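You operate a simulated robot arm through the tools that you are given. There is no shell and no other tool.

You run a simulated robot arm. Do the job below in one go: nothing can be reset, and whatever is moved stays where it is left.

Task
Put the tall carton labelled "95" from the top of the long table on the top shelf of the tall rack and the tall carton that says "59" on the top shelf of the orange rack. Take the card sleeve that says "27" from the top of the grey trolley and put it on the teal board. Take the white cloth and leave it in the green basket. Do these in any order. Set down upright: tall carton.

The check looks at the end state, three seconds after you hand in, the way a careful person would. Anything else that was tipped, shoved, dropped, spilled or broken makes it a failure. Flat cloth is picked up by pressing the open fingertips on it (5 to 10 N) and closing them slowly along it; thin cloth reads only 2 to 8 mm in the jaws.

Robot
A 7-joint arm with a two-finger parallel gripper on a trunk, on a base that moves. Base frame: it is fixed to the floor where the robot stands at the start and does not move with it; the origin is under the middle of the robot, x ahead of it, y to its left, z up. Units: m, rad, N and s.
With the tool pointing down near the work surface it reaches from about 0.36 to 0.78 m from the robot's upright axis, wherever it stands. Its first joint turns from -2.496 to 2.496 rad. Places, roughly: card sleeve [-4, 3, 0.75]; green basket [-1.75, 1, 0.75]; tall carton [3, -2, 0.75]; teal board [-4.25, 3.25, 0.5]; top shelf of the orange rack [2.8, -5.9, 1.4]; top shelf of the tall rack [5.7, -2.7, 1.6]; white cloth [-1.25, 1, 0.75]. Payload 3 kg.
The tool frame sits at the grasp point between the pads (the TCP): z along the fingers, y along the line on which they close. The tips reach 0.03 m beyond it. The gripper opens to 0.11 m. The fingers are 0.02 m wide and 0.01 m thick; the gripper's body (0.048 by 0.112 m) begins 0.055 m behind the TCP.
Orientation is told as [roll, pitch, yaw] about the base's x, y, z axes, in that order, counted from this pose: with the fingers straight down and closing along the base's y, the tool's x points along the base's -x, its y along +y and its z along -z.

Tools
- The arm moves only by the tool send_rows. Its argument "motion" is a list that holds one entry, the list of rows, each a list of 7 numbers: the turn, a rotation vector about the base's x, y, z in rad, then the shift along the base's x, y, z in m, then the closure, from 0 (fully open) to 1 (shut). In form: [[[wx, wy, wz, tx, ty, tz, fingers], ...]]. A call has 1 to 20 rows; each row shifts and turns the commanded pose from where the row before left it. Each row takes 0.2 s and may step no farther than 0.05 m and 0.15 rad from the row before; otherwise, or with a gripper value out of range, the whole call is refused. Where a pose cannot be reached the arm comes as near as it can. A force on the tool above 40 N (or 10 N above the force at the start of the call, whichever is more), or a blocked arm, ends the call early, and 0.2 s more pass. Each finger travels about 0.153 m/s and halts on what it meets, pressing with about 29 N; the grip force reading is that of the motor and also rises with nothing between the fingers. The clock runs only during rows and for 0.2 s after the last one: add rows that do not move to give the fingers time. It gives the time, the measured TCP pose, the force on the tool (base axes), the opening and the grip force at its end, in the units of the frame above (readings bear some noise), with the torque about the TCP (base axes, N m) and any sound that the robot's microphone picked up.
- Cameras (640 x 400 px; columns grow to the right, rows downward): "scene" is now at [0.6038, -0.1214, 1.1498]; the picture's right is [0.00, -0.87, -0.48], its down [-0.44, -0.44, 0.78] and it looks along [-0.90, 0.21, -0.39] (base axes); focal length 214 px, centre (320, 200). "wrist" rides on the gripper at [0.072, 0.017, -0.103] in the tool frame; the picture's right is [-0.23, 0.97, 0.00], its down [-0.76, -0.18, -0.62] and it looks along [-0.61, -0.14, 0.78] (tool axes); focal length 222 px, centre (320, 200). There is no depth. A picture from a camera that has moved, and an enlarged one, comes with that camera's place and axes in the base frame and with its lens. The place of the scene camera against the robot may be out by one fixed shift of up to 0.025 m in any direction.
- get_image(camera): a new picture of that camera. It takes no simulated time.
- raise_lower(by): moves the trunk up (or, below 0, down) by that many m; the arm and the scene camera ride with it, the base frame stays. It gives what a move gives, with no picture.
- drive_base(legs): drives the robot by 1 to 6 legs, each [ahead, turn to the left] in m and rad, along the robot's own axes; the way and the turn of a leg run together, so that a leg with both is an arc; at most 1.5 m and 3.142 rad a leg. The arm and the cameras ride along, it lands a little off, and it stops where it bumps. It gives what a move gives.
- pan_tilt(pan, tilt): turns the head with the scene camera to pan (to the left, within 1.396 rad either way) and tilt (down, from -0.506 to 1.204), counted from straight ahead of the robot. It gives what a move gives.
- enlarge(camera, box): a new picture of the part [left, top, right, bottom] of that camera's present view, enlarged. It takes no simulated time.
- hand_in(): hands the job in; it is judged then, once.

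Nothing tells you exact positions but the pictures and the camera data. Unless the task says otherwise, let go and move clear before handing in.

The tools are called after "Emit:" as a command line: name --argument value ..., lists and objects as JSON in quotes. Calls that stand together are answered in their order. send_rows: Moves the arm, as the interface text tells. Its arguments: {"type":"object","properties":{"motion":{"type":"array","items":{"type":"array","items":{"type":"array","items":{"type":"number"}}}}},"required":["motion"]} The other tools are called the same way: raise_lower (by) moves the trunk up or down; drive_base (legs) drives the base; pan_tilt (pan, tilt) turns the head that bears the scene camera; get_image (camera) takes a picture; enlarge (camera, box) takes an enlarged picture of a part of a camera's view; hand_in () hands the job in.

At the start:

```text
clock: 0.0
tcp_pos: [0.5707, -0.1519, 1.0663]
tcp_rot: [0.0, 0.0, 0.002]
force: [-0.2, -0.3, 0.0]
torque: [0.01, -0.02, 0.01]
gripper_width: 0.11
gripper_force: 0.0
trunk travel left (down, up): [-0.275, 0.215]
robot x, y, heading: [-0.0002, -0.0006, 0.004]
head pan, tilt (commanded): [0.506, 1.108]
```

scene: 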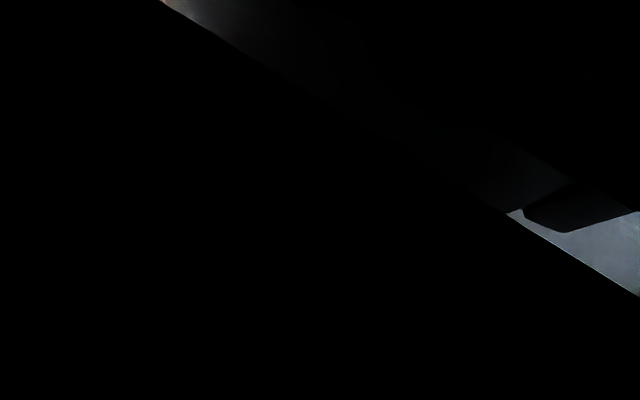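
wrist: 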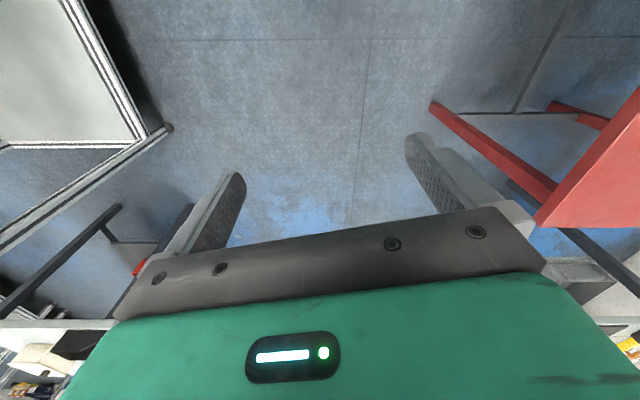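

The scene camera is looking at something dark (likely the robot's own arm), so I don't see the workspace yet. I'll turn the head to straight ahead and look again.

Emit:
pan_tilt --pan 0 --tilt 0.3

Emit:
get_image --camera "scene"

```text
clock: 1.1
tcp_pos: [0.5711, -0.152, 1.0675]
tcp_rot: [0.001, 0.0, 0.003]
force: [0.1, 0.6, 0.2]
torque: [-0.01, -0.01, 0.01]
gripper_width: 0.1099
gripper_force: 0.1
trunk travel left (down, up): [-0.275, 0.215]
robot x, y, heading: [0.0002, -0.0047, 0.004]
head pan, tilt (commanded): [0.0, 0.3]
```

```text
taken
camera scene: at [0.6706, -0.1514, 1.1116], right [0.0, -1.0, 0.0], down [-0.95, 0.0, 0.3], along [-0.3, 0.0, -0.95], focal length 214 px, centre (320, 200)
```

scene: 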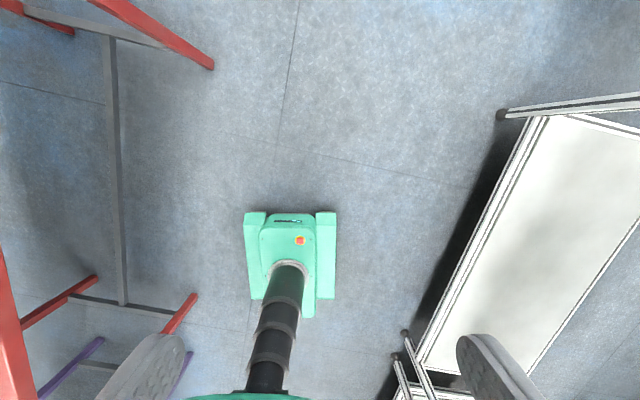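

The "scene" camera turns out to ride near the gripper, with "ahead" along the fingers: it shows the robot's own base on the floor, a white-topped table at -y, and red frames at +y. I'll pan both ways and tilt to survey the surroundings.

Emit:
pan_tilt --pan 1.39 --tilt 0

Emit:
get_image --camera "scene"

Emit:
pan_tilt --pan -1.39 --tilt 0

Emit:
get_image --camera "scene"

Emit:
pan_tilt --pan 0 --tilt -0.5

Emit:
get_image --camera "scene"

```text
clock: 2.7
tcp_pos: [0.5712, -0.1513, 1.0659]
tcp_rot: [-0.001, 0.0, 0.003]
force: [0.5, -0.1, 0.5]
torque: [-0.01, 0.03, 0.0]
gripper_width: 0.1101
gripper_force: 0.0
trunk travel left (down, up): [-0.275, 0.215]
robot x, y, heading: [0.0007, -0.0017, -0.0]
head pan, tilt (commanded): [1.389, 0.0]
```

```text
taken
camera scene: at [0.6981, -0.0628, 1.1886], right [0.0, -0.18, -0.98], down [-1.0, 0.0, 0.0], along [0.0, 0.98, -0.18], focal length 214 px, centre (320, 200)
```

scene: 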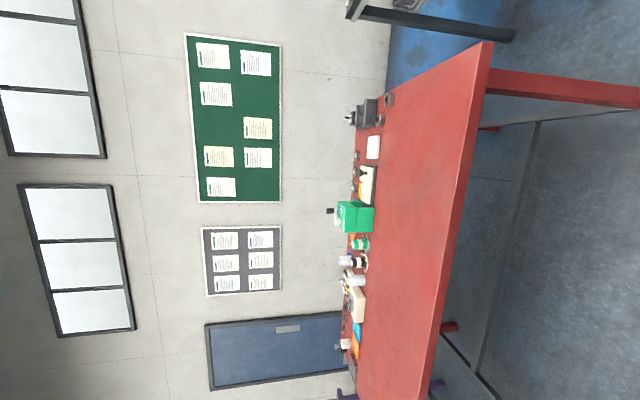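

```text
clock: 5.1
tcp_pos: [0.571, -0.1518, 1.067]
tcp_rot: [0.001, 0.0, 0.003]
force: [-0.3, -0.2, 0.4]
torque: [-0.01, -0.01, 0.0]
gripper_width: 0.1101
gripper_force: 0.0
trunk travel left (down, up): [-0.275, 0.215]
robot x, y, heading: [0.0011, -0.0074, 0.001]
head pan, tilt (commanded): [-1.389, 0.0]
```

```text
taken
camera scene: at [0.6987, -0.2398, 1.1887], right [0.0, -0.18, 0.98], down [-1.0, 0.0, 0.0], along [0.0, -0.98, -0.18], focal length 214 px, centre (320, 200)
```

scene: 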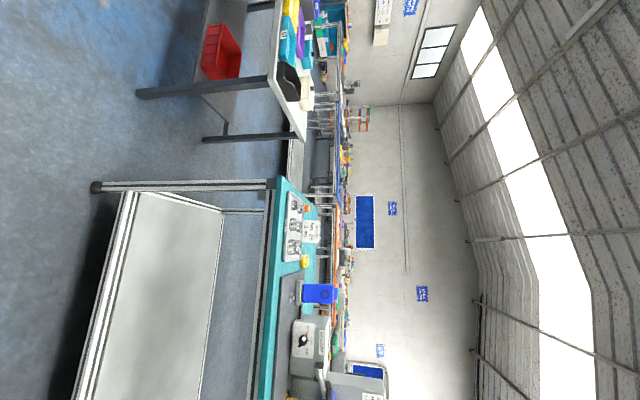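

```text
clock: 6.7
tcp_pos: [0.5719, -0.1514, 1.0668]
tcp_rot: [0.0, 0.0, 0.005]
force: [-0.6, 0.9, 1.0]
torque: [-0.02, 0.02, 0.02]
gripper_width: 0.1097
gripper_force: 0.1
trunk travel left (down, up): [-0.275, 0.215]
robot x, y, heading: [-0.0032, -0.0022, -0.003]
head pan, tilt (commanded): [0.0, -0.499]
```

```text
taken
camera scene: at [0.7383, -0.1512, 1.1378], right [0.0, -1.0, 0.0], down [-0.88, 0.0, -0.48], along [0.48, 0.0, -0.88], focal length 214 px, centre (320, 200)
```

scene: 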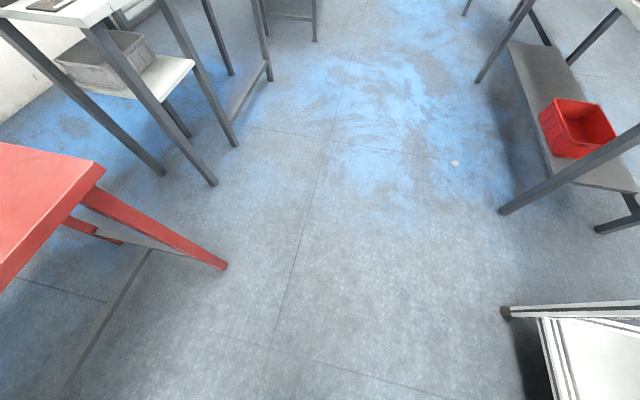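

This is a workshop with benches on both sides of an aisle: a teal-topped bench at -y, a red bench at +y. I'll pitch the fingers to point ahead so the scene camera sits upright and can survey horizontally.

Emit:
send_rows --motion '[[[0, -0.14, 0, -0.01, 0.01, 0.01, 0], [0, -0.14, 0, -0.01, 0.01, 0.01, 0], [0, -0.14, 0, -0.01, 0.01, 0.01, 0], [0, -0.14, 0, -0.01, 0.01, 0.01, 0], [0, -0.14, 0, -0.01, 0.01, 0.01, 0], [0, -0.14, 0, -0.01, 0.01, 0.01, 0], [0, -0.14, 0, -0.01, 0.01, 0.01, 0], [0, -0.14, 0, -0.01, 0.01, 0.01, 0], [0, -0.14, 0, -0.01, 0.01, 0.01, 0], [0, -0.14, 0, -0.01, 0.01, 0.01, 0], [0, -0.14, 0, -0.01, 0.01, 0.01, 0]]]'

Emit:
pan_tilt --pan 0 --tilt 0.15

Emit:
get_image --camera "scene"

Emit:
pan_tilt --pan 1.0 --tilt 0.15

Emit:
get_image --camera "scene"

Emit:
pan_tilt --pan -1.0 --tilt 0.15

Emit:
get_image --camera "scene"

```text
clock: 9.1
tcp_pos: [0.56, -0.0146, 1.2461]
tcp_rot: [-0.029, -1.481, 0.031]
force: [0.9, 0.5, 0.5]
torque: [0.02, 0.02, 0.01]
gripper_width: 0.1099
gripper_force: 0.1
out of reach, approached as far as the arm can: row 8, 9, 10, 11
trunk travel left (down, up): [-0.275, 0.215]
robot x, y, heading: [0.0019, -0.002, -0.003]
head pan, tilt (commanded): [0.0, -0.499]
```

```text
clock: 10.1
tcp_pos: [0.5591, -0.0169, 1.2446]
tcp_rot: [-0.023, -1.483, 0.023]
force: [-0.8, 0.2, -0.3]
torque: [-0.01, -0.01, 0.01]
gripper_width: 0.1097
gripper_force: 0.1
trunk travel left (down, up): [-0.275, 0.215]
robot x, y, heading: [0.0011, -0.0057, 0.007]
head pan, tilt (commanded): [0.0, 0.15]
```

```text
taken
camera scene: at [0.5487, -0.0147, 1.353], right [0.0, -1.0, 0.0], down [-0.24, 0.0, -0.97], along [0.97, 0.0, -0.24], focal length 214 px, centre (320, 200)
```

scene: 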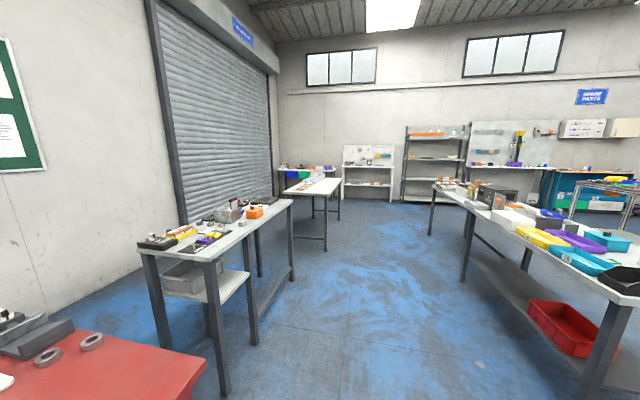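

```text
clock: 11.3
tcp_pos: [0.5599, -0.0148, 1.2459]
tcp_rot: [-0.022, -1.481, 0.023]
force: [-0.5, -0.5, 0.4]
torque: [-0.01, 0.01, -0.01]
gripper_width: 0.1099
gripper_force: 0.0
trunk travel left (down, up): [-0.275, 0.215]
robot x, y, heading: [0.0003, -0.0008, -0.001]
head pan, tilt (commanded): [1.0, 0.15]
```

```text
taken
camera scene: at [0.5064, 0.0634, 1.3566], right [0.84, -0.54, -0.07], down [-0.17, -0.13, -0.98], along [0.52, 0.83, -0.2], focal length 214 px, centre (320, 200)
```

scene: 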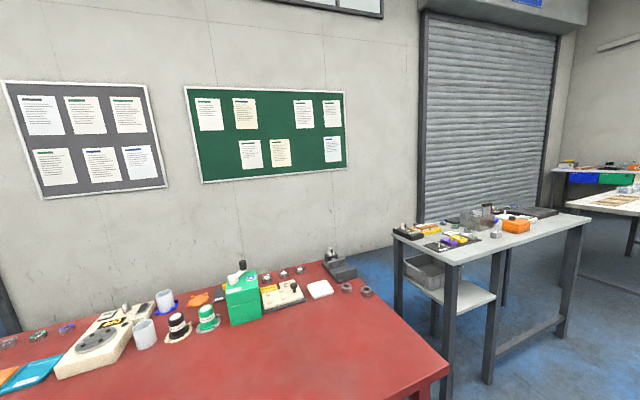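

```text
clock: 13.3
tcp_pos: [0.5596, -0.0149, 1.2462]
tcp_rot: [-0.024, -1.48, 0.02]
force: [0.2, 1.2, 0.8]
torque: [0.03, 0.01, -0.02]
gripper_width: 0.11
gripper_force: 0.1
trunk travel left (down, up): [-0.275, 0.215]
robot x, y, heading: [-0.0014, -0.0024, 0.002]
head pan, tilt (commanded): [-1.0, 0.15]
```

```text
taken
camera scene: at [0.5062, -0.0926, 1.3569], right [-0.84, -0.54, 0.08], down [-0.17, 0.12, -0.98], along [0.52, -0.83, -0.2], focal length 214 px, centre (320, 200)
```

scene: 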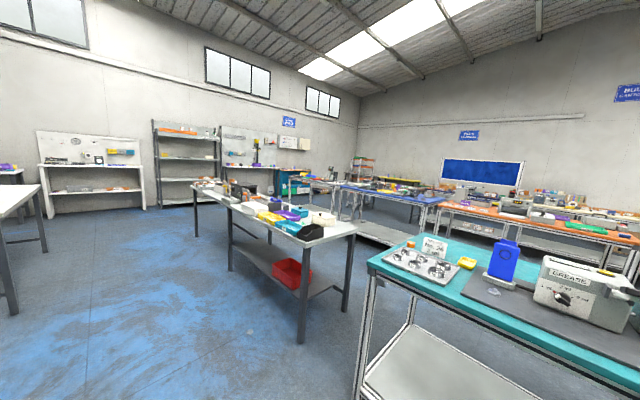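

I can see the workshop: grey-legged long table to the right-front, tall grey rack at the far wall, teal bench at right. I'll zoom in on the long table, the racks, and the far side.

Emit:
enlarge --camera "scene" --box '[140, 100, 380, 250]'

Emit:
enlarge --camera "scene" --box '[330, 130, 640, 320]'

Emit:
pan_tilt --pan -0.4 --tilt 0.15

Emit:
enlarge --camera "scene" --box '[160, 100, 480, 300]'

```text
2.67 times, centred on (260, 175) of scene
camera zoom: at [0.5062, -0.0926, 1.3569], right [-0.84, -0.54, 0.08], down [-0.17, 0.12, -0.98], along [0.52, -0.83, -0.2], focal length 572 px, centre (480, 267)
```

zoom: 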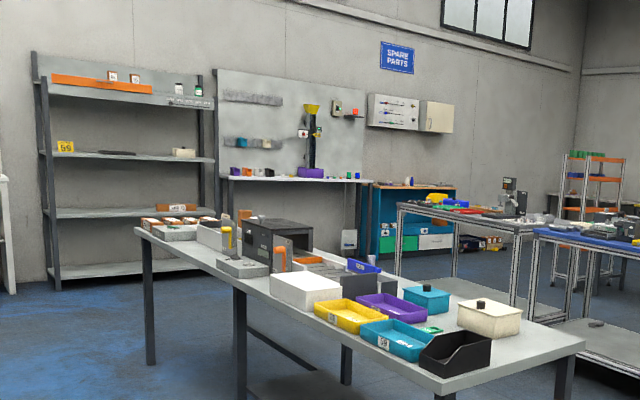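

```text
2.06 times, centred on (485, 225) of scene
camera zoom: at [0.5062, -0.0926, 1.3569], right [-0.84, -0.54, 0.08], down [-0.17, 0.12, -0.98], along [0.52, -0.83, -0.2], focal length 443 px, centre (-21, 148)
```

zoom: 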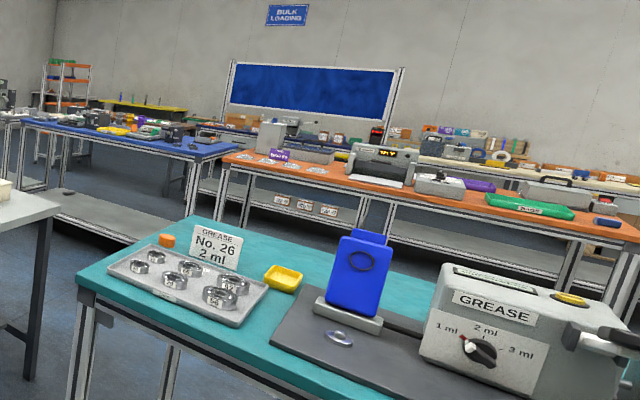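

```text
clock: 14.3
tcp_pos: [0.5603, -0.0147, 1.2455]
tcp_rot: [-0.023, -1.482, 0.02]
force: [0.1, -0.4, 0.0]
torque: [-0.03, -0.06, 0.01]
gripper_width: 0.1101
gripper_force: 0.2
trunk travel left (down, up): [-0.275, 0.215]
robot x, y, heading: [0.0003, -0.0048, -0.002]
head pan, tilt (commanded): [-0.4, 0.15]
```

```text
2.00 times, centred on (320, 200) of scene
camera zoom: at [0.5413, -0.0508, 1.3536], right [-0.39, -0.92, 0.04], down [-0.23, 0.06, -0.97], along [0.89, -0.39, -0.23], focal length 429 px, centre (320, 200)
```

zoom: 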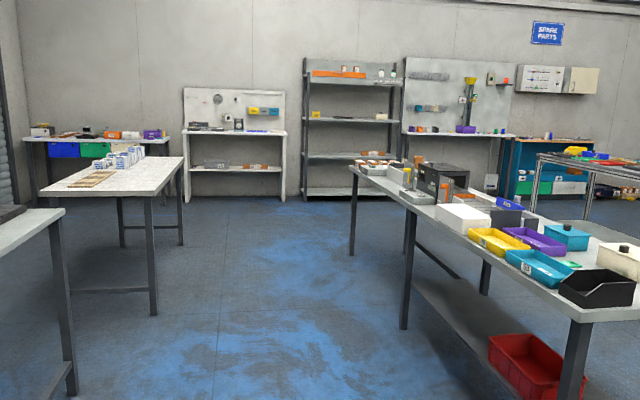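

The long table is ahead-right with many bins, and the tall grey rack stands behind it at the wall. Next I'll turn left step by step to see what's to the left and behind (cloth, basket, trolley).

Emit:
drive_base --legs '[[0, 1.57]]'

Emit:
pan_tilt --pan 0.9 --tilt 0.2

Emit:
get_image --camera "scene"

Emit:
drive_base --legs '[[0, 1.57]]'

Emit:
pan_tilt --pan 0 --tilt 0.2

Emit:
get_image --camera "scene"

Emit:
pan_tilt --pan 0.9 --tilt 0.2

Emit:
get_image --camera "scene"

Emit:
pan_tilt --pan -0.8 --tilt 0.2

Emit:
get_image --camera "scene"

```text
clock: 17.6
tcp_pos: [0.1855, 0.5315, 1.2459]
tcp_rot: [-0.022, -1.48, 1.281]
force: [-1.1, 0.5, -0.3]
torque: [-0.03, 0.0, 0.0]
gripper_width: 0.1101
gripper_force: 0.0
trunk travel left (down, up): [-0.275, 0.215]
robot x, y, heading: [0.0288, -0.0113, 1.266]
head pan, tilt (commanded): [-0.4, 0.15]
stopped in leg 1: the robot was blocked; the commanded pose is now the measured one
```

```text
clock: 19.1
tcp_pos: [0.1851, 0.5307, 1.2457]
tcp_rot: [-0.017, -1.48, 1.277]
force: [0.0, -0.4, -0.1]
torque: [-0.02, 0.02, -0.01]
gripper_width: 0.11
gripper_force: 0.0
trunk travel left (down, up): [-0.275, 0.215]
robot x, y, heading: [0.0307, -0.0096, 1.269]
head pan, tilt (commanded): [0.901, 0.201]
```

```text
taken
camera scene: at [0.1139, 0.493, 1.3516], right [0.83, 0.55, -0.07], down [0.08, -0.25, -0.96], along [-0.55, 0.8, -0.25], focal length 214 px, centre (320, 200)
```

scene: 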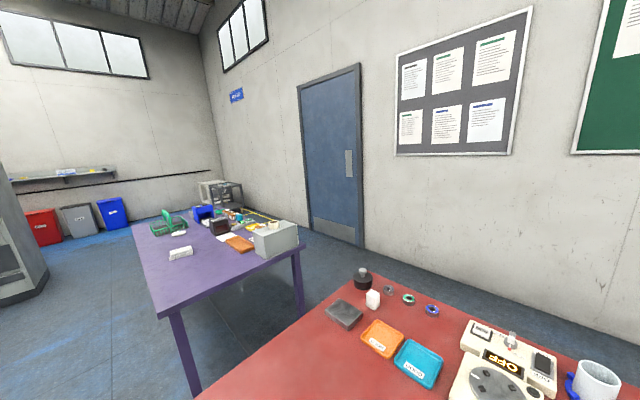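

```text
clock: 22.5
tcp_pos: [-0.4437, 0.2976, 1.2469]
tcp_rot: [-0.006, -1.483, 2.54]
force: [0.1, -0.9, -0.6]
torque: [-0.05, 0.03, -0.02]
gripper_width: 0.1098
gripper_force: 0.0
trunk travel left (down, up): [-0.275, 0.215]
robot x, y, heading: [0.048, 0.0187, 2.551]
head pan, tilt (commanded): [0.901, 0.201]
stopped in leg 1: the robot was blocked; the commanded pose is now the measured one
```

```text
clock: 23.7
tcp_pos: [-0.4428, 0.2984, 1.2467]
tcp_rot: [-0.005, -1.482, 2.539]
force: [0.1, -0.4, -0.4]
torque: [0.0, 0.01, 0.02]
gripper_width: 0.1101
gripper_force: 0.1
trunk travel left (down, up): [-0.275, 0.215]
robot x, y, heading: [0.0493, 0.0163, 2.556]
head pan, tilt (commanded): [0.0, 0.201]
```

```text
taken
camera scene: at [-0.4027, 0.2826, 1.3499], right [0.57, 0.82, 0.0], down [0.23, -0.16, -0.96], along [-0.79, 0.55, -0.29], focal length 214 px, centre (320, 200)
```

scene: 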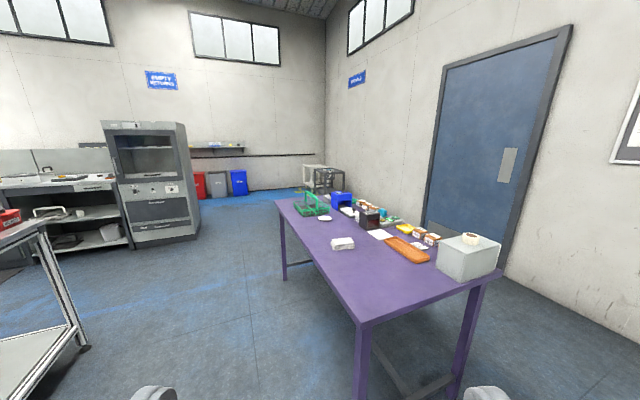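

```text
clock: 24.9
tcp_pos: [-0.4437, 0.2996, 1.2475]
tcp_rot: [-0.006, -1.481, 2.538]
force: [-1.1, 0.4, -1.3]
torque: [0.02, 0.02, -0.01]
gripper_width: 0.1102
gripper_force: 0.1
trunk travel left (down, up): [-0.275, 0.215]
robot x, y, heading: [0.0463, 0.0158, 2.55]
head pan, tilt (commanded): [0.901, 0.201]
```

```text
taken
camera scene: at [-0.4155, 0.2028, 1.353], right [-0.28, 0.96, -0.07], down [0.26, 0.01, -0.96], along [-0.92, -0.29, -0.25], focal length 214 px, centre (320, 200)
```

scene: 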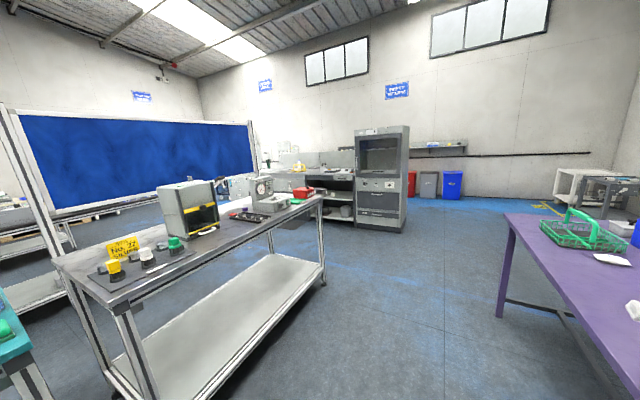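

```text
clock: 26.6
tcp_pos: [-0.443, 0.2997, 1.2476]
tcp_rot: [-0.004, -1.483, 2.538]
force: [0.6, -0.3, -0.7]
torque: [-0.03, -0.03, 0.03]
gripper_width: 0.11
gripper_force: 0.1
trunk travel left (down, up): [-0.275, 0.215]
robot x, y, heading: [0.0475, 0.0159, 2.551]
head pan, tilt (commanded): [-0.799, 0.201]
```

```text
taken
camera scene: at [-0.3415, 0.3215, 1.3524], right [0.98, 0.16, 0.06], down [0.1, -0.25, -0.96], along [-0.14, 0.96, -0.26], focal length 214 px, centre (320, 200)
```

scene: 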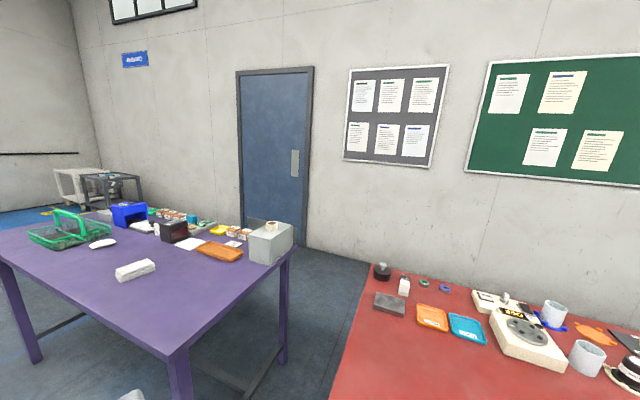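

The purple table holds a green wire basket and some white items; the grey trolley and teal board should be further back-left. I'll zoom on the purple table to identify the cloth and basket.

Emit:
enlarge --camera "scene" --box '[0, 180, 300, 360]'

Emit:
pan_tilt --pan 0.2 --tilt 0.2

Emit:
enlarge --camera "scene" --box '[240, 120, 560, 320]'

Emit:
enlarge --camera "scene" --box '[0, 100, 320, 300]'

```text
2.13 times, centred on (150, 270) of scene
camera zoom: at [-0.3415, 0.3215, 1.3524], right [0.98, 0.16, 0.06], down [0.1, -0.25, -0.96], along [-0.14, 0.96, -0.26], focal length 458 px, centre (683, 51)
```

zoom: 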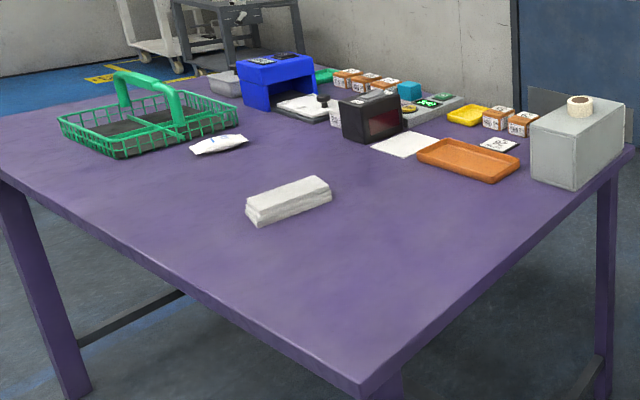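

```text
clock: 27.9
tcp_pos: [-0.4435, 0.2987, 1.2471]
tcp_rot: [-0.004, -1.482, 2.542]
force: [-0.2, -0.2, -0.7]
torque: [0.02, -0.01, 0.03]
gripper_width: 0.1103
gripper_force: 0.1
trunk travel left (down, up): [-0.275, 0.215]
robot x, y, heading: [0.0511, 0.0221, 2.55]
head pan, tilt (commanded): [0.201, 0.201]
```

```text
2.00 times, centred on (400, 220) of scene
camera zoom: at [-0.4117, 0.2665, 1.35], right [0.4, 0.92, -0.02], down [0.25, -0.13, -0.96], along [-0.88, 0.38, -0.28], focal length 429 px, centre (160, 160)
```

zoom: 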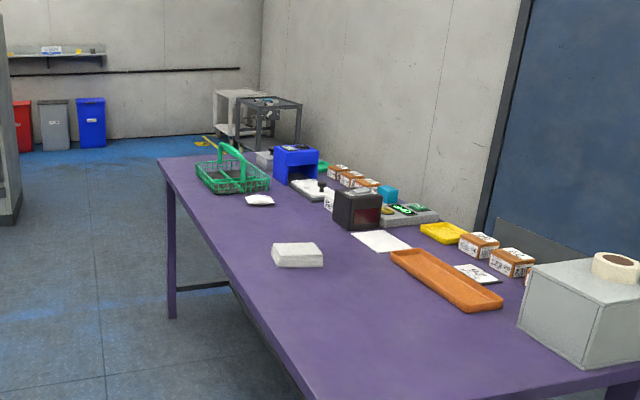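

```text
2.00 times, centred on (160, 200) of scene
camera zoom: at [-0.4117, 0.2665, 1.35], right [0.4, 0.92, -0.02], down [0.25, -0.13, -0.96], along [-0.88, 0.38, -0.28], focal length 429 px, centre (640, 200)
```

zoom: 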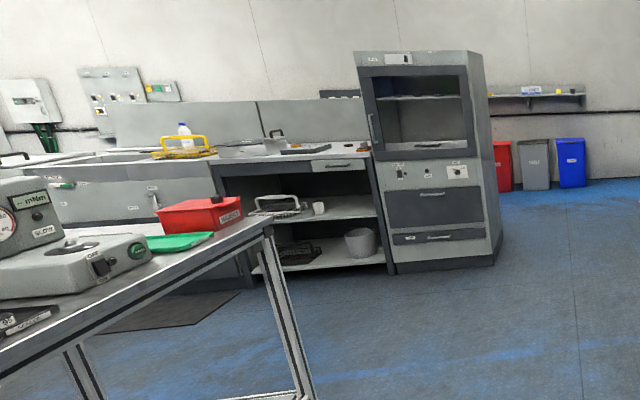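

The folded white cloth sits near (-1.2, 1.0) on the purple table and the green wire basket near (-1.8, 1.15). The robot stopped early on the two turns, so I'll use smaller legs to drive along the aisle toward the purple table.

Emit:
drive_base --legs '[[0, 0.4]]'

Emit:
pan_tilt --pan 0 --tilt 0.4

Emit:
get_image --camera "scene"

Emit:
get_image --camera "wrist"

```text
clock: 29.6
tcp_pos: [-0.515, 0.0794, 1.246]
tcp_rot: [-0.006, -1.481, 2.95]
force: [-0.6, 0.6, -0.2]
torque: [-0.01, 0.03, 0.0]
gripper_width: 0.1098
gripper_force: 0.0
trunk travel left (down, up): [-0.275, 0.215]
robot x, y, heading: [0.0502, 0.0276, 2.959]
head pan, tilt (commanded): [0.201, 0.201]
```

```text
clock: 30.3
tcp_pos: [-0.5141, 0.0802, 1.2477]
tcp_rot: [-0.005, -1.483, 2.949]
force: [0.3, -0.9, -0.7]
torque: [0.0, -0.02, -0.03]
gripper_width: 0.11
gripper_force: 0.2
trunk travel left (down, up): [-0.275, 0.215]
robot x, y, heading: [0.0485, 0.0304, 2.958]
head pan, tilt (commanded): [0.0, 0.4]
```

```text
taken
camera scene: at [-0.4675, 0.0737, 1.3322], right [0.2, 0.98, 0.0], down [0.46, -0.09, -0.88], along [-0.87, 0.17, -0.47], focal length 214 px, centre (320, 200)
```

scene: 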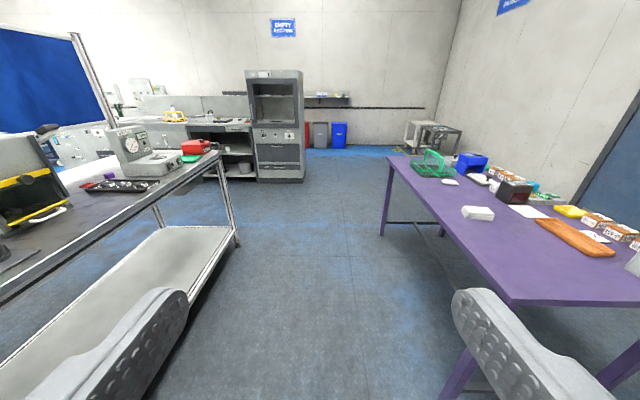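

```text
taken
camera wrist: at [-0.4107, 0.0422, 1.1842], right [-0.21, -0.95, 0.23], down [0.58, 0.06, 0.81], along [-0.79, 0.3, 0.54], focal length 222 px, centre (320, 200)
```

wrist: 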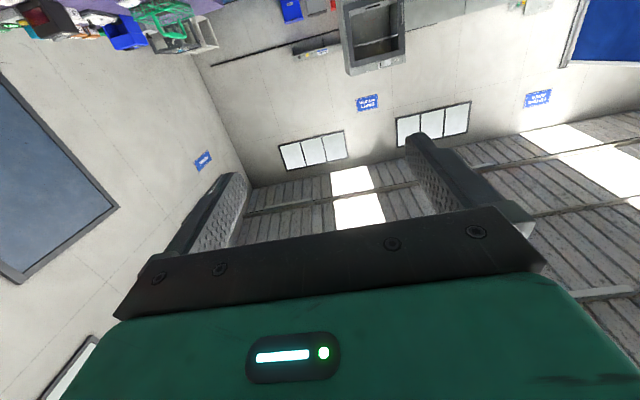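

The corridor between the grey bench and the purple table is clear. I'll drive to about (-1.65, 0.49), in front of the table between the cloth and the basket.

Emit:
drive_base --legs '[[0, -0.08], [0.9, 0], [0.86, 0]]'

Emit:
get_image --camera "scene"

```text
clock: 39.8
tcp_pos: [-2.2166, 0.6259, 1.2483]
tcp_rot: [-0.006, -1.483, 2.845]
force: [0.3, -0.8, -0.3]
torque: [0.0, -0.05, 0.02]
gripper_width: 0.11
gripper_force: 0.0
trunk travel left (down, up): [-0.275, 0.215]
robot x, y, heading: [-1.6601, 0.516, 2.857]
head pan, tilt (commanded): [0.0, 0.4]
```

```text
taken
camera scene: at [-2.1698, 0.618, 1.3321], right [0.3, 0.95, 0.0], down [0.45, -0.14, -0.88], along [-0.84, 0.26, -0.47], focal length 214 px, centre (320, 200)
```

scene: 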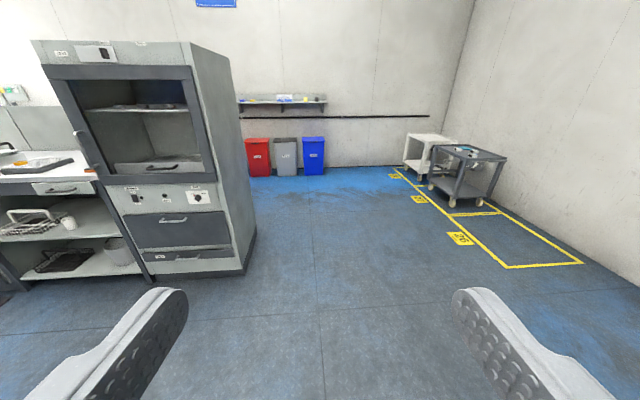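

I see the grey trolley in the far corner by yellow floor markings. Now I turn right to face the purple table and look down at it.

Emit:
drive_base --legs '[[0, -0.75], [0, -0.75]]'

Emit:
pan_tilt --pan 0 --tilt 0.9

Emit:
get_image --camera "scene"

```text
clock: 43.6
tcp_pos: [-1.7298, 1.0819, 1.2498]
tcp_rot: [-0.024, -1.483, 1.605]
force: [-0.3, 0.2, -0.8]
torque: [-0.02, -0.04, 0.01]
gripper_width: 0.1102
gripper_force: 0.0
trunk travel left (down, up): [-0.275, 0.215]
robot x, y, heading: [-1.6928, 0.5145, 1.587]
head pan, tilt (commanded): [0.0, 0.4]
stopped in leg 2: the robot was blocked; the commanded pose is now the measured one
```

```text
clock: 44.5
tcp_pos: [-1.7289, 1.0827, 1.2499]
tcp_rot: [-0.021, -1.483, 1.609]
force: [0.1, -0.1, -0.1]
torque: [-0.02, -0.02, -0.02]
gripper_width: 0.1099
gripper_force: 0.0
trunk travel left (down, up): [-0.275, 0.215]
robot x, y, heading: [-1.6929, 0.5154, 1.58]
head pan, tilt (commanded): [0.0, 0.901]
```

```text
taken
camera scene: at [-1.7115, 1.0309, 1.2923], right [1.0, 0.01, 0.0], down [0.01, -0.83, -0.55], along [-0.01, 0.55, -0.83], focal length 214 px, centre (320, 200)
```

scene: 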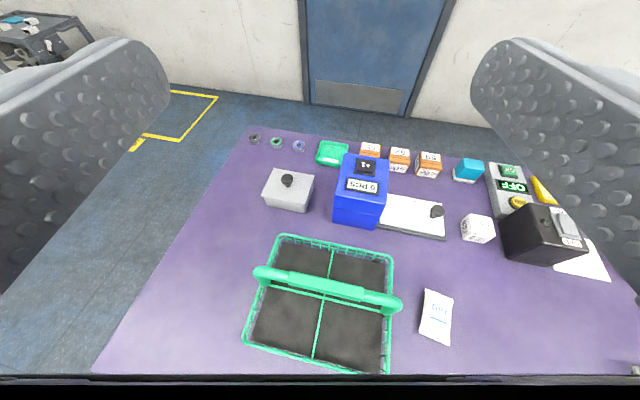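

The basket is right in front of the robot (near (-1.71, 1.10)), with a white printed packet beside it; the folded cloth should be to the right. I'll pan to the right and zoom to check them.

Emit:
enlarge --camera "scene" --box '[220, 200, 480, 380]'

Emit:
pan_tilt --pan -0.9 --tilt 0.8

Emit:
get_image --camera "scene"

```text
2.22 times, centred on (350, 290) of scene
camera zoom: at [-1.7115, 1.0309, 1.2923], right [1.0, 0.01, 0.0], down [0.01, -0.83, -0.55], along [-0.01, 0.55, -0.83], focal length 477 px, centre (253, 0)
```

zoom: 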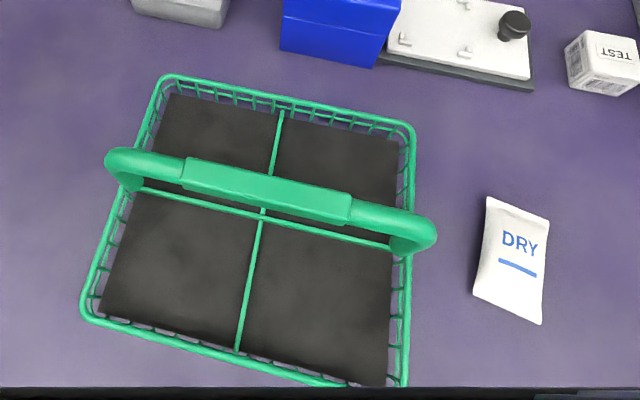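

```text
clock: 45.8
tcp_pos: [-1.7295, 1.0833, 1.2502]
tcp_rot: [-0.024, -1.484, 1.609]
force: [0.2, -0.3, 0.5]
torque: [-0.03, -0.01, 0.02]
gripper_width: 0.1099
gripper_force: 0.0
trunk travel left (down, up): [-0.275, 0.215]
robot x, y, heading: [-1.6972, 0.5136, 1.59]
head pan, tilt (commanded): [-0.901, 0.799]
```

```text
taken
camera scene: at [-1.648, 1.0071, 1.3025], right [0.63, -0.77, 0.07], down [-0.55, -0.51, -0.66], along [0.54, 0.38, -0.75], focal length 214 px, centre (320, 200)
```

scene: 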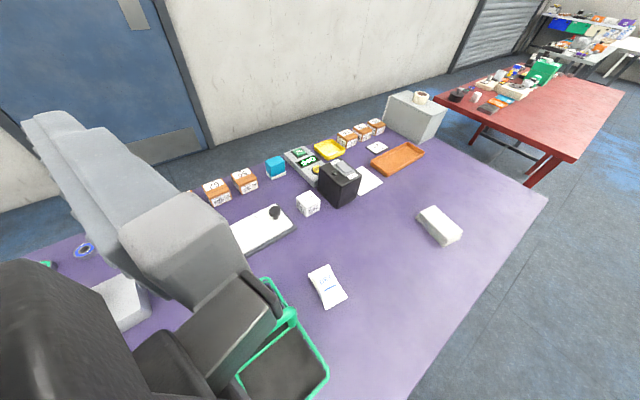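

The packet is labelled "DRY" (a desiccant bag), so the folded white bundle near (-1.12, 0.94) is the cloth. I'll pitch the gripper back to pointing down, then swing it over toward the cloth for a closer look.

Emit:
send_rows --motion '[[[-0.135, -0.002, 0, 0.01, 0, -0.004, 0], [-0.135, -0.002, 0, 0.01, 0, -0.004, 0], [-0.135, -0.002, 0, 0.01, 0, -0.004, 0], [-0.135, -0.002, 0, 0.01, 0, -0.004, 0], [-0.135, -0.002, 0, 0.01, 0, -0.004, 0], [-0.135, -0.002, 0, 0.01, 0, -0.004, 0], [-0.135, -0.002, 0, 0.01, 0, -0.004, 0], [-0.135, -0.002, 0, 0.01, 0, -0.004, 0], [-0.135, -0.002, 0, 0.01, 0, -0.004, 0], [-0.135, -0.002, 0, 0.01, 0, -0.004, 0], [-0.135, -0.002, 0, 0.01, 0, -0.004, 0]]]'

```text
clock: 48.1
tcp_pos: [-1.6184, 1.0836, 1.2051]
tcp_rot: [-0.002, 0.001, 1.586]
force: [-0.3, 0.2, 0.3]
torque: [0.05, -0.01, 0.02]
gripper_width: 0.11
gripper_force: 0.1
trunk travel left (down, up): [-0.275, 0.215]
robot x, y, heading: [-1.6949, 0.5144, 1.587]
head pan, tilt (commanded): [-0.901, 0.799]
```

The tool now points down. I'll move above the cloth and turn the jaws to close across its short side.

Emit:
send_rows --motion '[[[0, 0, -0.046, 0.0453, -0.0131, -0.005, 0], [0, 0, -0.046, 0.0453, -0.0131, -0.005, 0], [0, 0, -0.046, 0.0453, -0.0131, -0.005, 0], [0, 0, -0.046, 0.0453, -0.0131, -0.005, 0], [0, 0, -0.046, 0.0453, -0.0131, -0.005, 0], [0, 0, -0.046, 0.0453, -0.0131, -0.005, 0], [0, 0, -0.046, 0.0453, -0.0131, -0.005, 0], [0, 0, -0.046, 0.0453, -0.0131, -0.005, 0], [0, 0, -0.046, 0.0453, -0.0131, -0.005, 0], [0, 0, -0.046, 0.0453, -0.0131, -0.005, 0], [0, 0, -0.046, 0.0453, -0.0131, -0.005, 0]]]'

Emit:
pan_tilt --pan 0 --tilt 0.5

Emit:
get_image --camera "scene"

Emit:
get_image --camera "wrist"

```text
clock: 50.5
tcp_pos: [-1.1428, 0.9289, 1.1276]
tcp_rot: [-0.002, 0.001, 1.092]
force: [-0.2, -1.2, 1.8]
torque: [0.09, -0.11, 0.04]
gripper_width: 0.1102
gripper_force: 0.0
out of reach, approached as far as the arm can: row 10, 11
trunk travel left (down, up): [-0.275, 0.215]
robot x, y, heading: [-1.6949, 0.5158, 1.584]
head pan, tilt (commanded): [-0.901, 0.799]
```

```text
clock: 51.8
tcp_pos: [-1.1416, 0.9297, 1.1252]
tcp_rot: [-0.002, 0.002, 1.092]
force: [-0.5, -0.6, -0.6]
torque: [-0.02, 0.05, 0.0]
gripper_width: 0.1101
gripper_force: 0.1
trunk travel left (down, up): [-0.275, 0.215]
robot x, y, heading: [-1.6955, 0.5167, 1.587]
head pan, tilt (commanded): [0.0, 0.499]
```

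```text
taken
camera scene: at [-1.0949, 0.987, 1.1737], right [0.89, -0.46, 0.0], down [-0.41, -0.78, 0.48], along [-0.22, -0.43, -0.88], focal length 214 px, centre (320, 200)
```

scene: 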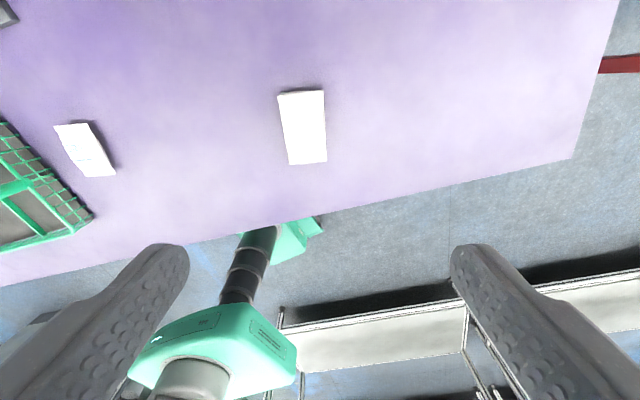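

```text
taken
camera wrist: at [-1.1898, 0.8745, 1.2294], right [-0.76, 0.65, 0.0], down [0.51, 0.6, 0.62], along [0.41, 0.47, -0.78], focal length 222 px, centre (320, 200)
```

wrist: 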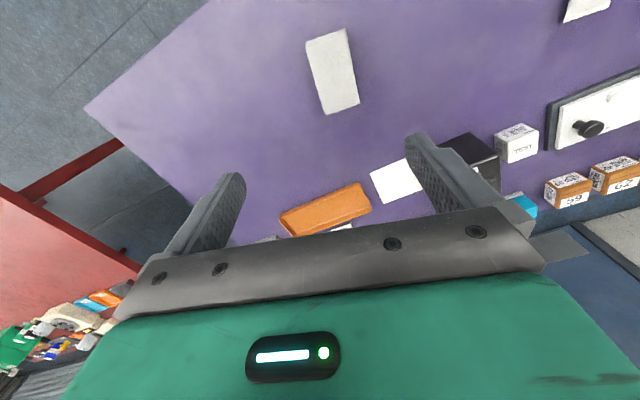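

The cloth (about 0.073 x 0.115 m) is nearly directly under the gripper at about (-1.16, 0.934), with jaws aligned across its short side. I'll shift slightly and descend partway to refine.

Emit:
send_rows --motion '[[[0, 0, 0, -0.009, 0.002, -0.03, 0], [0, 0, 0, -0.009, 0.002, -0.03, 0], [0, 0, 0, 0, 0, -0.03, 0], [0, 0, 0, 0, 0, -0.03, 0], [0, 0, 0, 0, 0, -0.03, 0], [0, 0, 0, 0, 0, -0.03, 0], [0, 0, 0, 0, 0, -0.02, 0], [0, 0, 0, 0, 0, 0, 0]]]'

Emit:
get_image --camera "wrist"

Emit:
get_image --camera "scene"

```text
clock: 53.5
tcp_pos: [-1.1619, 0.9356, 0.9285]
tcp_rot: [-0.001, 0.001, 1.08]
force: [0.0, -0.9, 0.1]
torque: [0.02, 0.0, -0.02]
gripper_width: 0.1099
gripper_force: 0.1
trunk travel left (down, up): [-0.275, 0.215]
robot x, y, heading: [-1.6992, 0.5186, 1.585]
head pan, tilt (commanded): [0.0, 0.499]
```

```text
taken
camera wrist: at [-1.2104, 0.8802, 1.0304], right [-0.75, 0.66, 0.0], down [0.52, 0.59, 0.62], along [0.41, 0.47, -0.78], focal length 222 px, centre (320, 200)
```

wrist: 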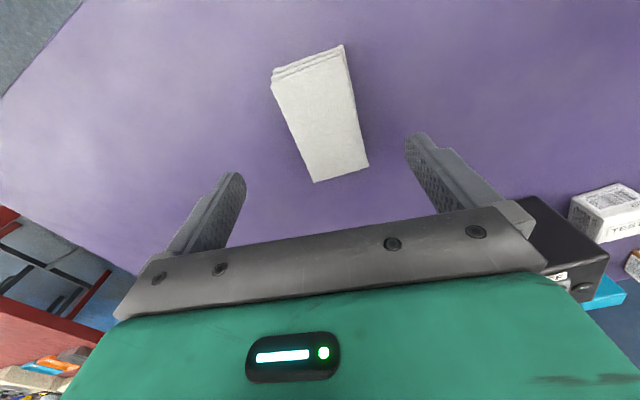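

```text
taken
camera scene: at [-1.1143, 0.992, 0.9748], right [0.88, -0.47, 0.0], down [-0.41, -0.77, 0.48], along [-0.22, -0.42, -0.88], focal length 214 px, centre (320, 200)
```

scene: 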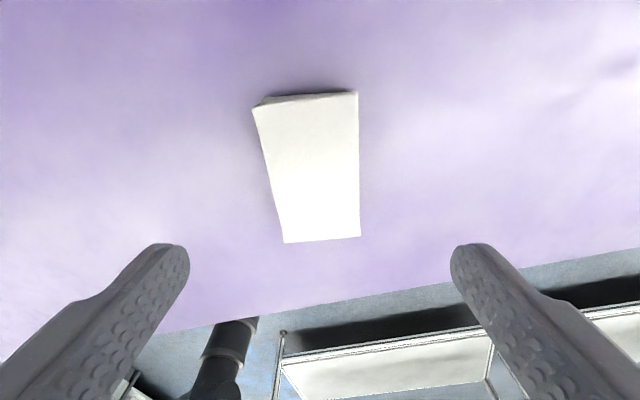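

The cloth is centred at about (-1.159, 0.951), top near z 0.79, with its long axis at 66°. I'll correct the yaw and centring, then descend so the fingers straddle it.

Emit:
send_rows --motion '[[[0, 0, 0.037, 0.001, 0.007, -0.02, 0], [0, 0, 0.037, 0.002, 0.008, -0.02, 0], [0, 0, 0, 0, 0, -0.02, 0], [0, 0, 0, 0, 0, -0.02, 0], [0, 0, 0, 0, 0, -0.02, 0], [0, 0, 0, 0, 0, -0.01, 0], [0, 0, 0, 0, 0, 0, 0]]]'

Emit:
get_image --camera "wrist"

Emit:
get_image --camera "scene"

```text
clock: 54.9
tcp_pos: [-1.1585, 0.9508, 0.8313]
tcp_rot: [0.0, -0.007, 1.154]
force: [-12.2, -12.0, 25.5]
torque: [-0.02, 1.83, 0.94]
gripper_width: 0.1099
gripper_force: 0.2
trunk travel left (down, up): [-0.275, 0.215]
robot x, y, heading: [-1.6932, 0.5153, 1.585]
head pan, tilt (commanded): [0.0, 0.499]
stopped in row 6: the force on the tool passed its limit at 61 N (the readings are from after the stop); the commanded pose is now the measured one
```

```text
taken
camera wrist: at [-1.2034, 0.8911, 0.9323], right [-0.8, 0.6, 0.0], down [0.47, 0.62, 0.63], along [0.38, 0.5, -0.78], focal length 222 px, centre (320, 200)
```

wrist: 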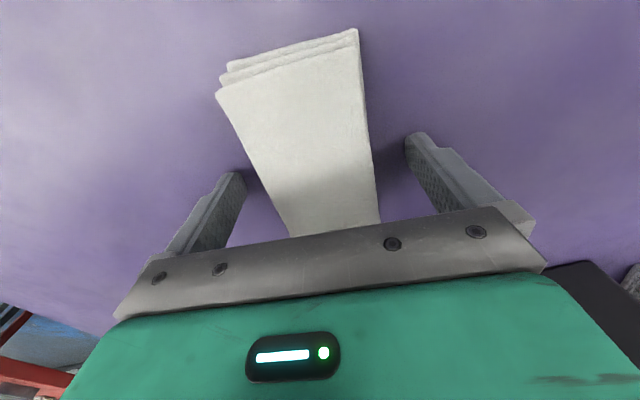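

```text
taken
camera scene: at [-1.1156, 1.0089, 0.8778], right [0.91, -0.4, 0.0], down [-0.36, -0.81, 0.47], along [-0.19, -0.43, -0.88], focal length 214 px, centre (320, 200)
```

scene: 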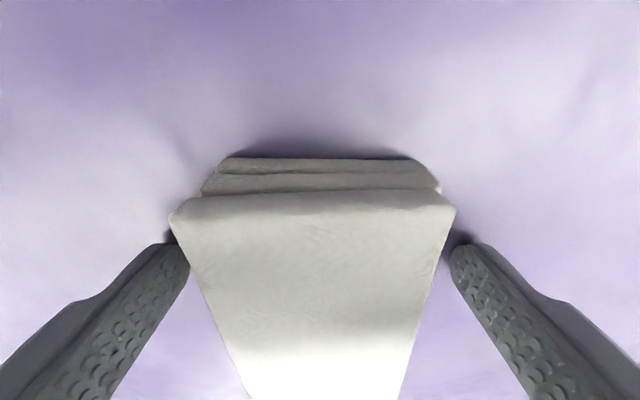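

The fingertips touched the table at TCP z≈0.83 (so table top ≈0.80) with the cloth centred between the jaws. I'll lift a few millimetres and close slowly around the folded cloth.

Emit:
send_rows --motion '[[[0, 0, 0, 0, 0, 0.003, 0], [0, 0, 0, 0, 0, 0.001, 0.05], [0, 0, 0, 0, 0, 0, 0.1], [0, 0, 0, 0, 0, 0, 0.15], [0, 0, 0, 0, 0, 0, 0.2], [0, 0, 0, 0, 0, 0, 0.25], [0, 0, 0, 0, 0, 0, 0.3], [0, 0, 0, 0, 0, 0, 0.35], [0, 0, 0, 0, 0, 0, 0.4], [0, 0, 0, 0, 0, 0, 0.45], [0, 0, 0, 0, 0, 0, 0.5], [0, 0, 0, 0, 0, 0, 0.5]]]'

Emit:
get_image --camera "wrist"

Emit:
get_image --camera "scene"

```text
clock: 57.5
tcp_pos: [-1.1572, 0.952, 0.8315]
tcp_rot: [-0.004, -0.004, 1.154]
force: [-0.1, 0.8, 0.5]
torque: [0.01, -0.01, 0.03]
gripper_width: 0.0654
gripper_force: 29.3
trunk travel left (down, up): [-0.275, 0.215]
robot x, y, heading: [-1.6901, 0.5163, 1.585]
head pan, tilt (commanded): [0.0, 0.499]
```

```text
taken
camera wrist: at [-1.2021, 0.8926, 0.9341], right [-0.8, 0.6, 0.0], down [0.47, 0.62, 0.63], along [0.38, 0.5, -0.78], focal length 222 px, centre (320, 200)
```

wrist: 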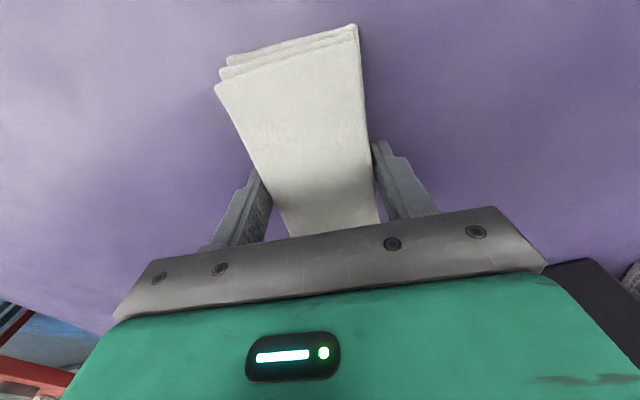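

```text
taken
camera scene: at [-1.1143, 1.0103, 0.8795], right [0.91, -0.4, 0.0], down [-0.36, -0.8, 0.47], along [-0.19, -0.43, -0.88], focal length 214 px, centre (320, 200)
```

scene: 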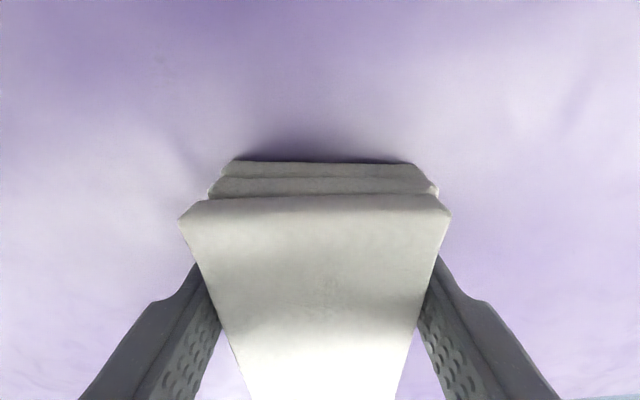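

The cloth is gripped (opening 65 mm, 29 N). I'll lift it and check that it holds.

Emit:
send_rows --motion '[[[0, 0, 0, 0, 0, 0.015, 0.55], [0, 0, 0, 0, 0, 0.02, 0.55], [0, 0, 0, 0, 0, 0.03, 0.55], [0, 0, 0, 0, 0, 0.03, 0.55], [0, 0, 0, 0, 0, 0.03, 0.55], [0, 0, 0, 0, 0, 0.03, 0.55], [0, 0, 0, 0, 0, 0.03, 0.55], [0, 0, 0, -0.01, -0.008, 0.03, 0.55], [0, 0, 0, -0.01, -0.008, 0.03, 0.55], [0, 0, 0, -0.01, -0.008, 0.03, 0.55]]]'

Emit:
get_image --camera "wrist"

Emit:
pan_tilt --pan -0.8 --tilt 0.2

Emit:
get_image --camera "scene"

```text
clock: 59.7
tcp_pos: [-1.1863, 0.9284, 1.1062]
tcp_rot: [-0.001, -0.004, 1.153]
force: [-0.2, 0.2, -0.7]
torque: [-0.01, 0.04, 0.0]
gripper_width: 0.0493
gripper_force: 0.1
trunk travel left (down, up): [-0.275, 0.215]
robot x, y, heading: [-1.6952, 0.5153, 1.585]
head pan, tilt (commanded): [0.0, 0.499]
```

```text
taken
camera wrist: at [-1.2309, 0.8696, 1.2086], right [-0.8, 0.6, 0.0], down [0.47, 0.62, 0.63], along [0.38, 0.5, -0.78], focal length 222 px, centre (320, 200)
```

wrist: 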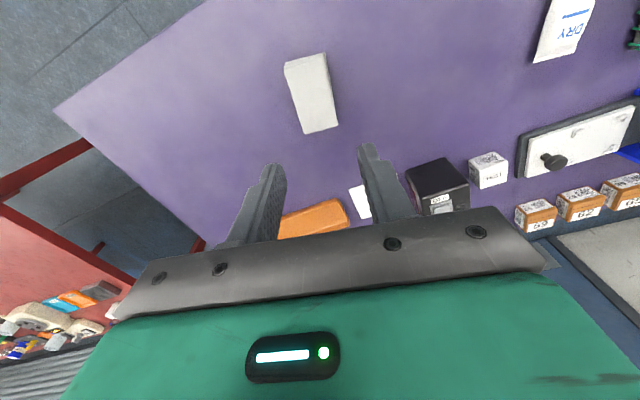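

```text
clock: 60.8
tcp_pos: [-1.1869, 0.9296, 1.105]
tcp_rot: [-0.003, -0.005, 1.154]
force: [0.0, 0.0, -0.2]
torque: [0.0, -0.04, 0.02]
gripper_width: 0.0494
gripper_force: 0.0
trunk travel left (down, up): [-0.275, 0.215]
robot x, y, heading: [-1.693, 0.5171, 1.583]
head pan, tilt (commanded): [-0.799, 0.201]
```

```text
taken
camera scene: at [-1.0711, 0.9857, 1.18], right [0.63, -0.29, 0.72], down [-0.53, -0.84, 0.13], along [0.56, -0.46, -0.68], focal length 214 px, centre (320, 200)
```

scene: 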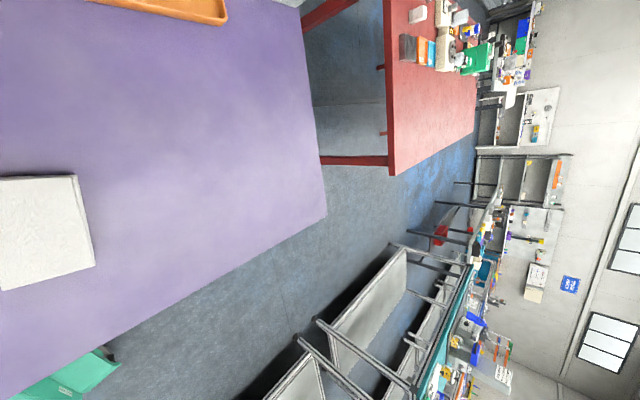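

The cloth slipped out of the side grip and still lies on the table at about the same place. I'll look closely at it and then try the pressing-and-pinching method from above.

Emit:
enlarge --camera "wrist" --box '[220, 30, 420, 155]'

Emit:
pan_tilt --pan 0 --tilt 0.6

Emit:
get_image --camera "scene"

```text
3.20 times, centred on (320, 92) of wrist
camera zoom: at [-1.2311, 0.8698, 1.2083], right [-0.8, 0.6, 0.0], down [0.47, 0.62, 0.63], along [0.38, 0.5, -0.78], focal length 711 px, centre (320, 544)
```

zoom: 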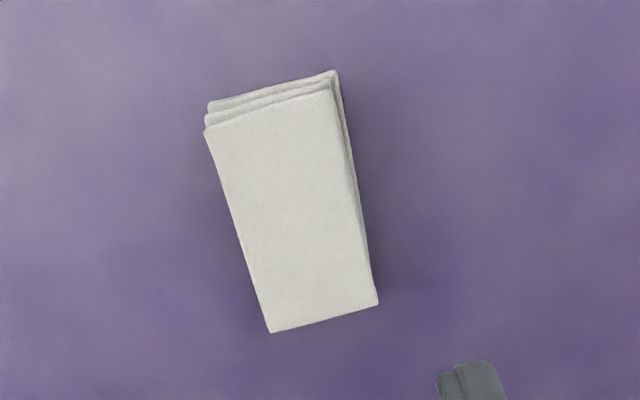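

```text
clock: 62.0
tcp_pos: [-1.1859, 0.9288, 1.1054]
tcp_rot: [-0.004, -0.004, 1.153]
force: [0.3, 0.0, 0.0]
torque: [0.01, -0.06, -0.02]
gripper_width: 0.0496
gripper_force: 0.1
trunk travel left (down, up): [-0.275, 0.215]
robot x, y, heading: [-1.6957, 0.5159, 1.584]
head pan, tilt (commanded): [0.0, 0.6]
```

```text
taken
camera scene: at [-1.1468, 0.9792, 1.1563], right [0.91, -0.4, 0.0], down [-0.34, -0.76, 0.56], along [-0.22, -0.51, -0.83], focal length 214 px, centre (320, 200)
```

scene: 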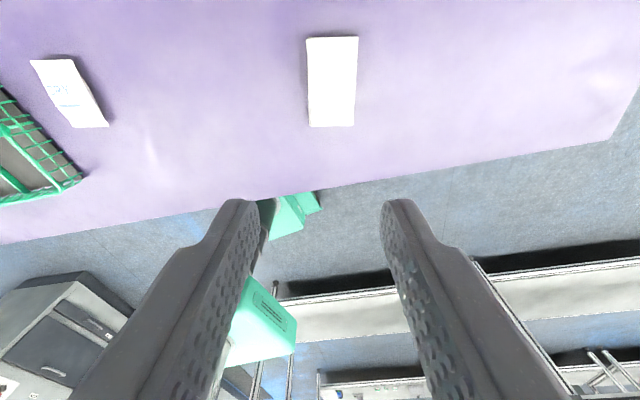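

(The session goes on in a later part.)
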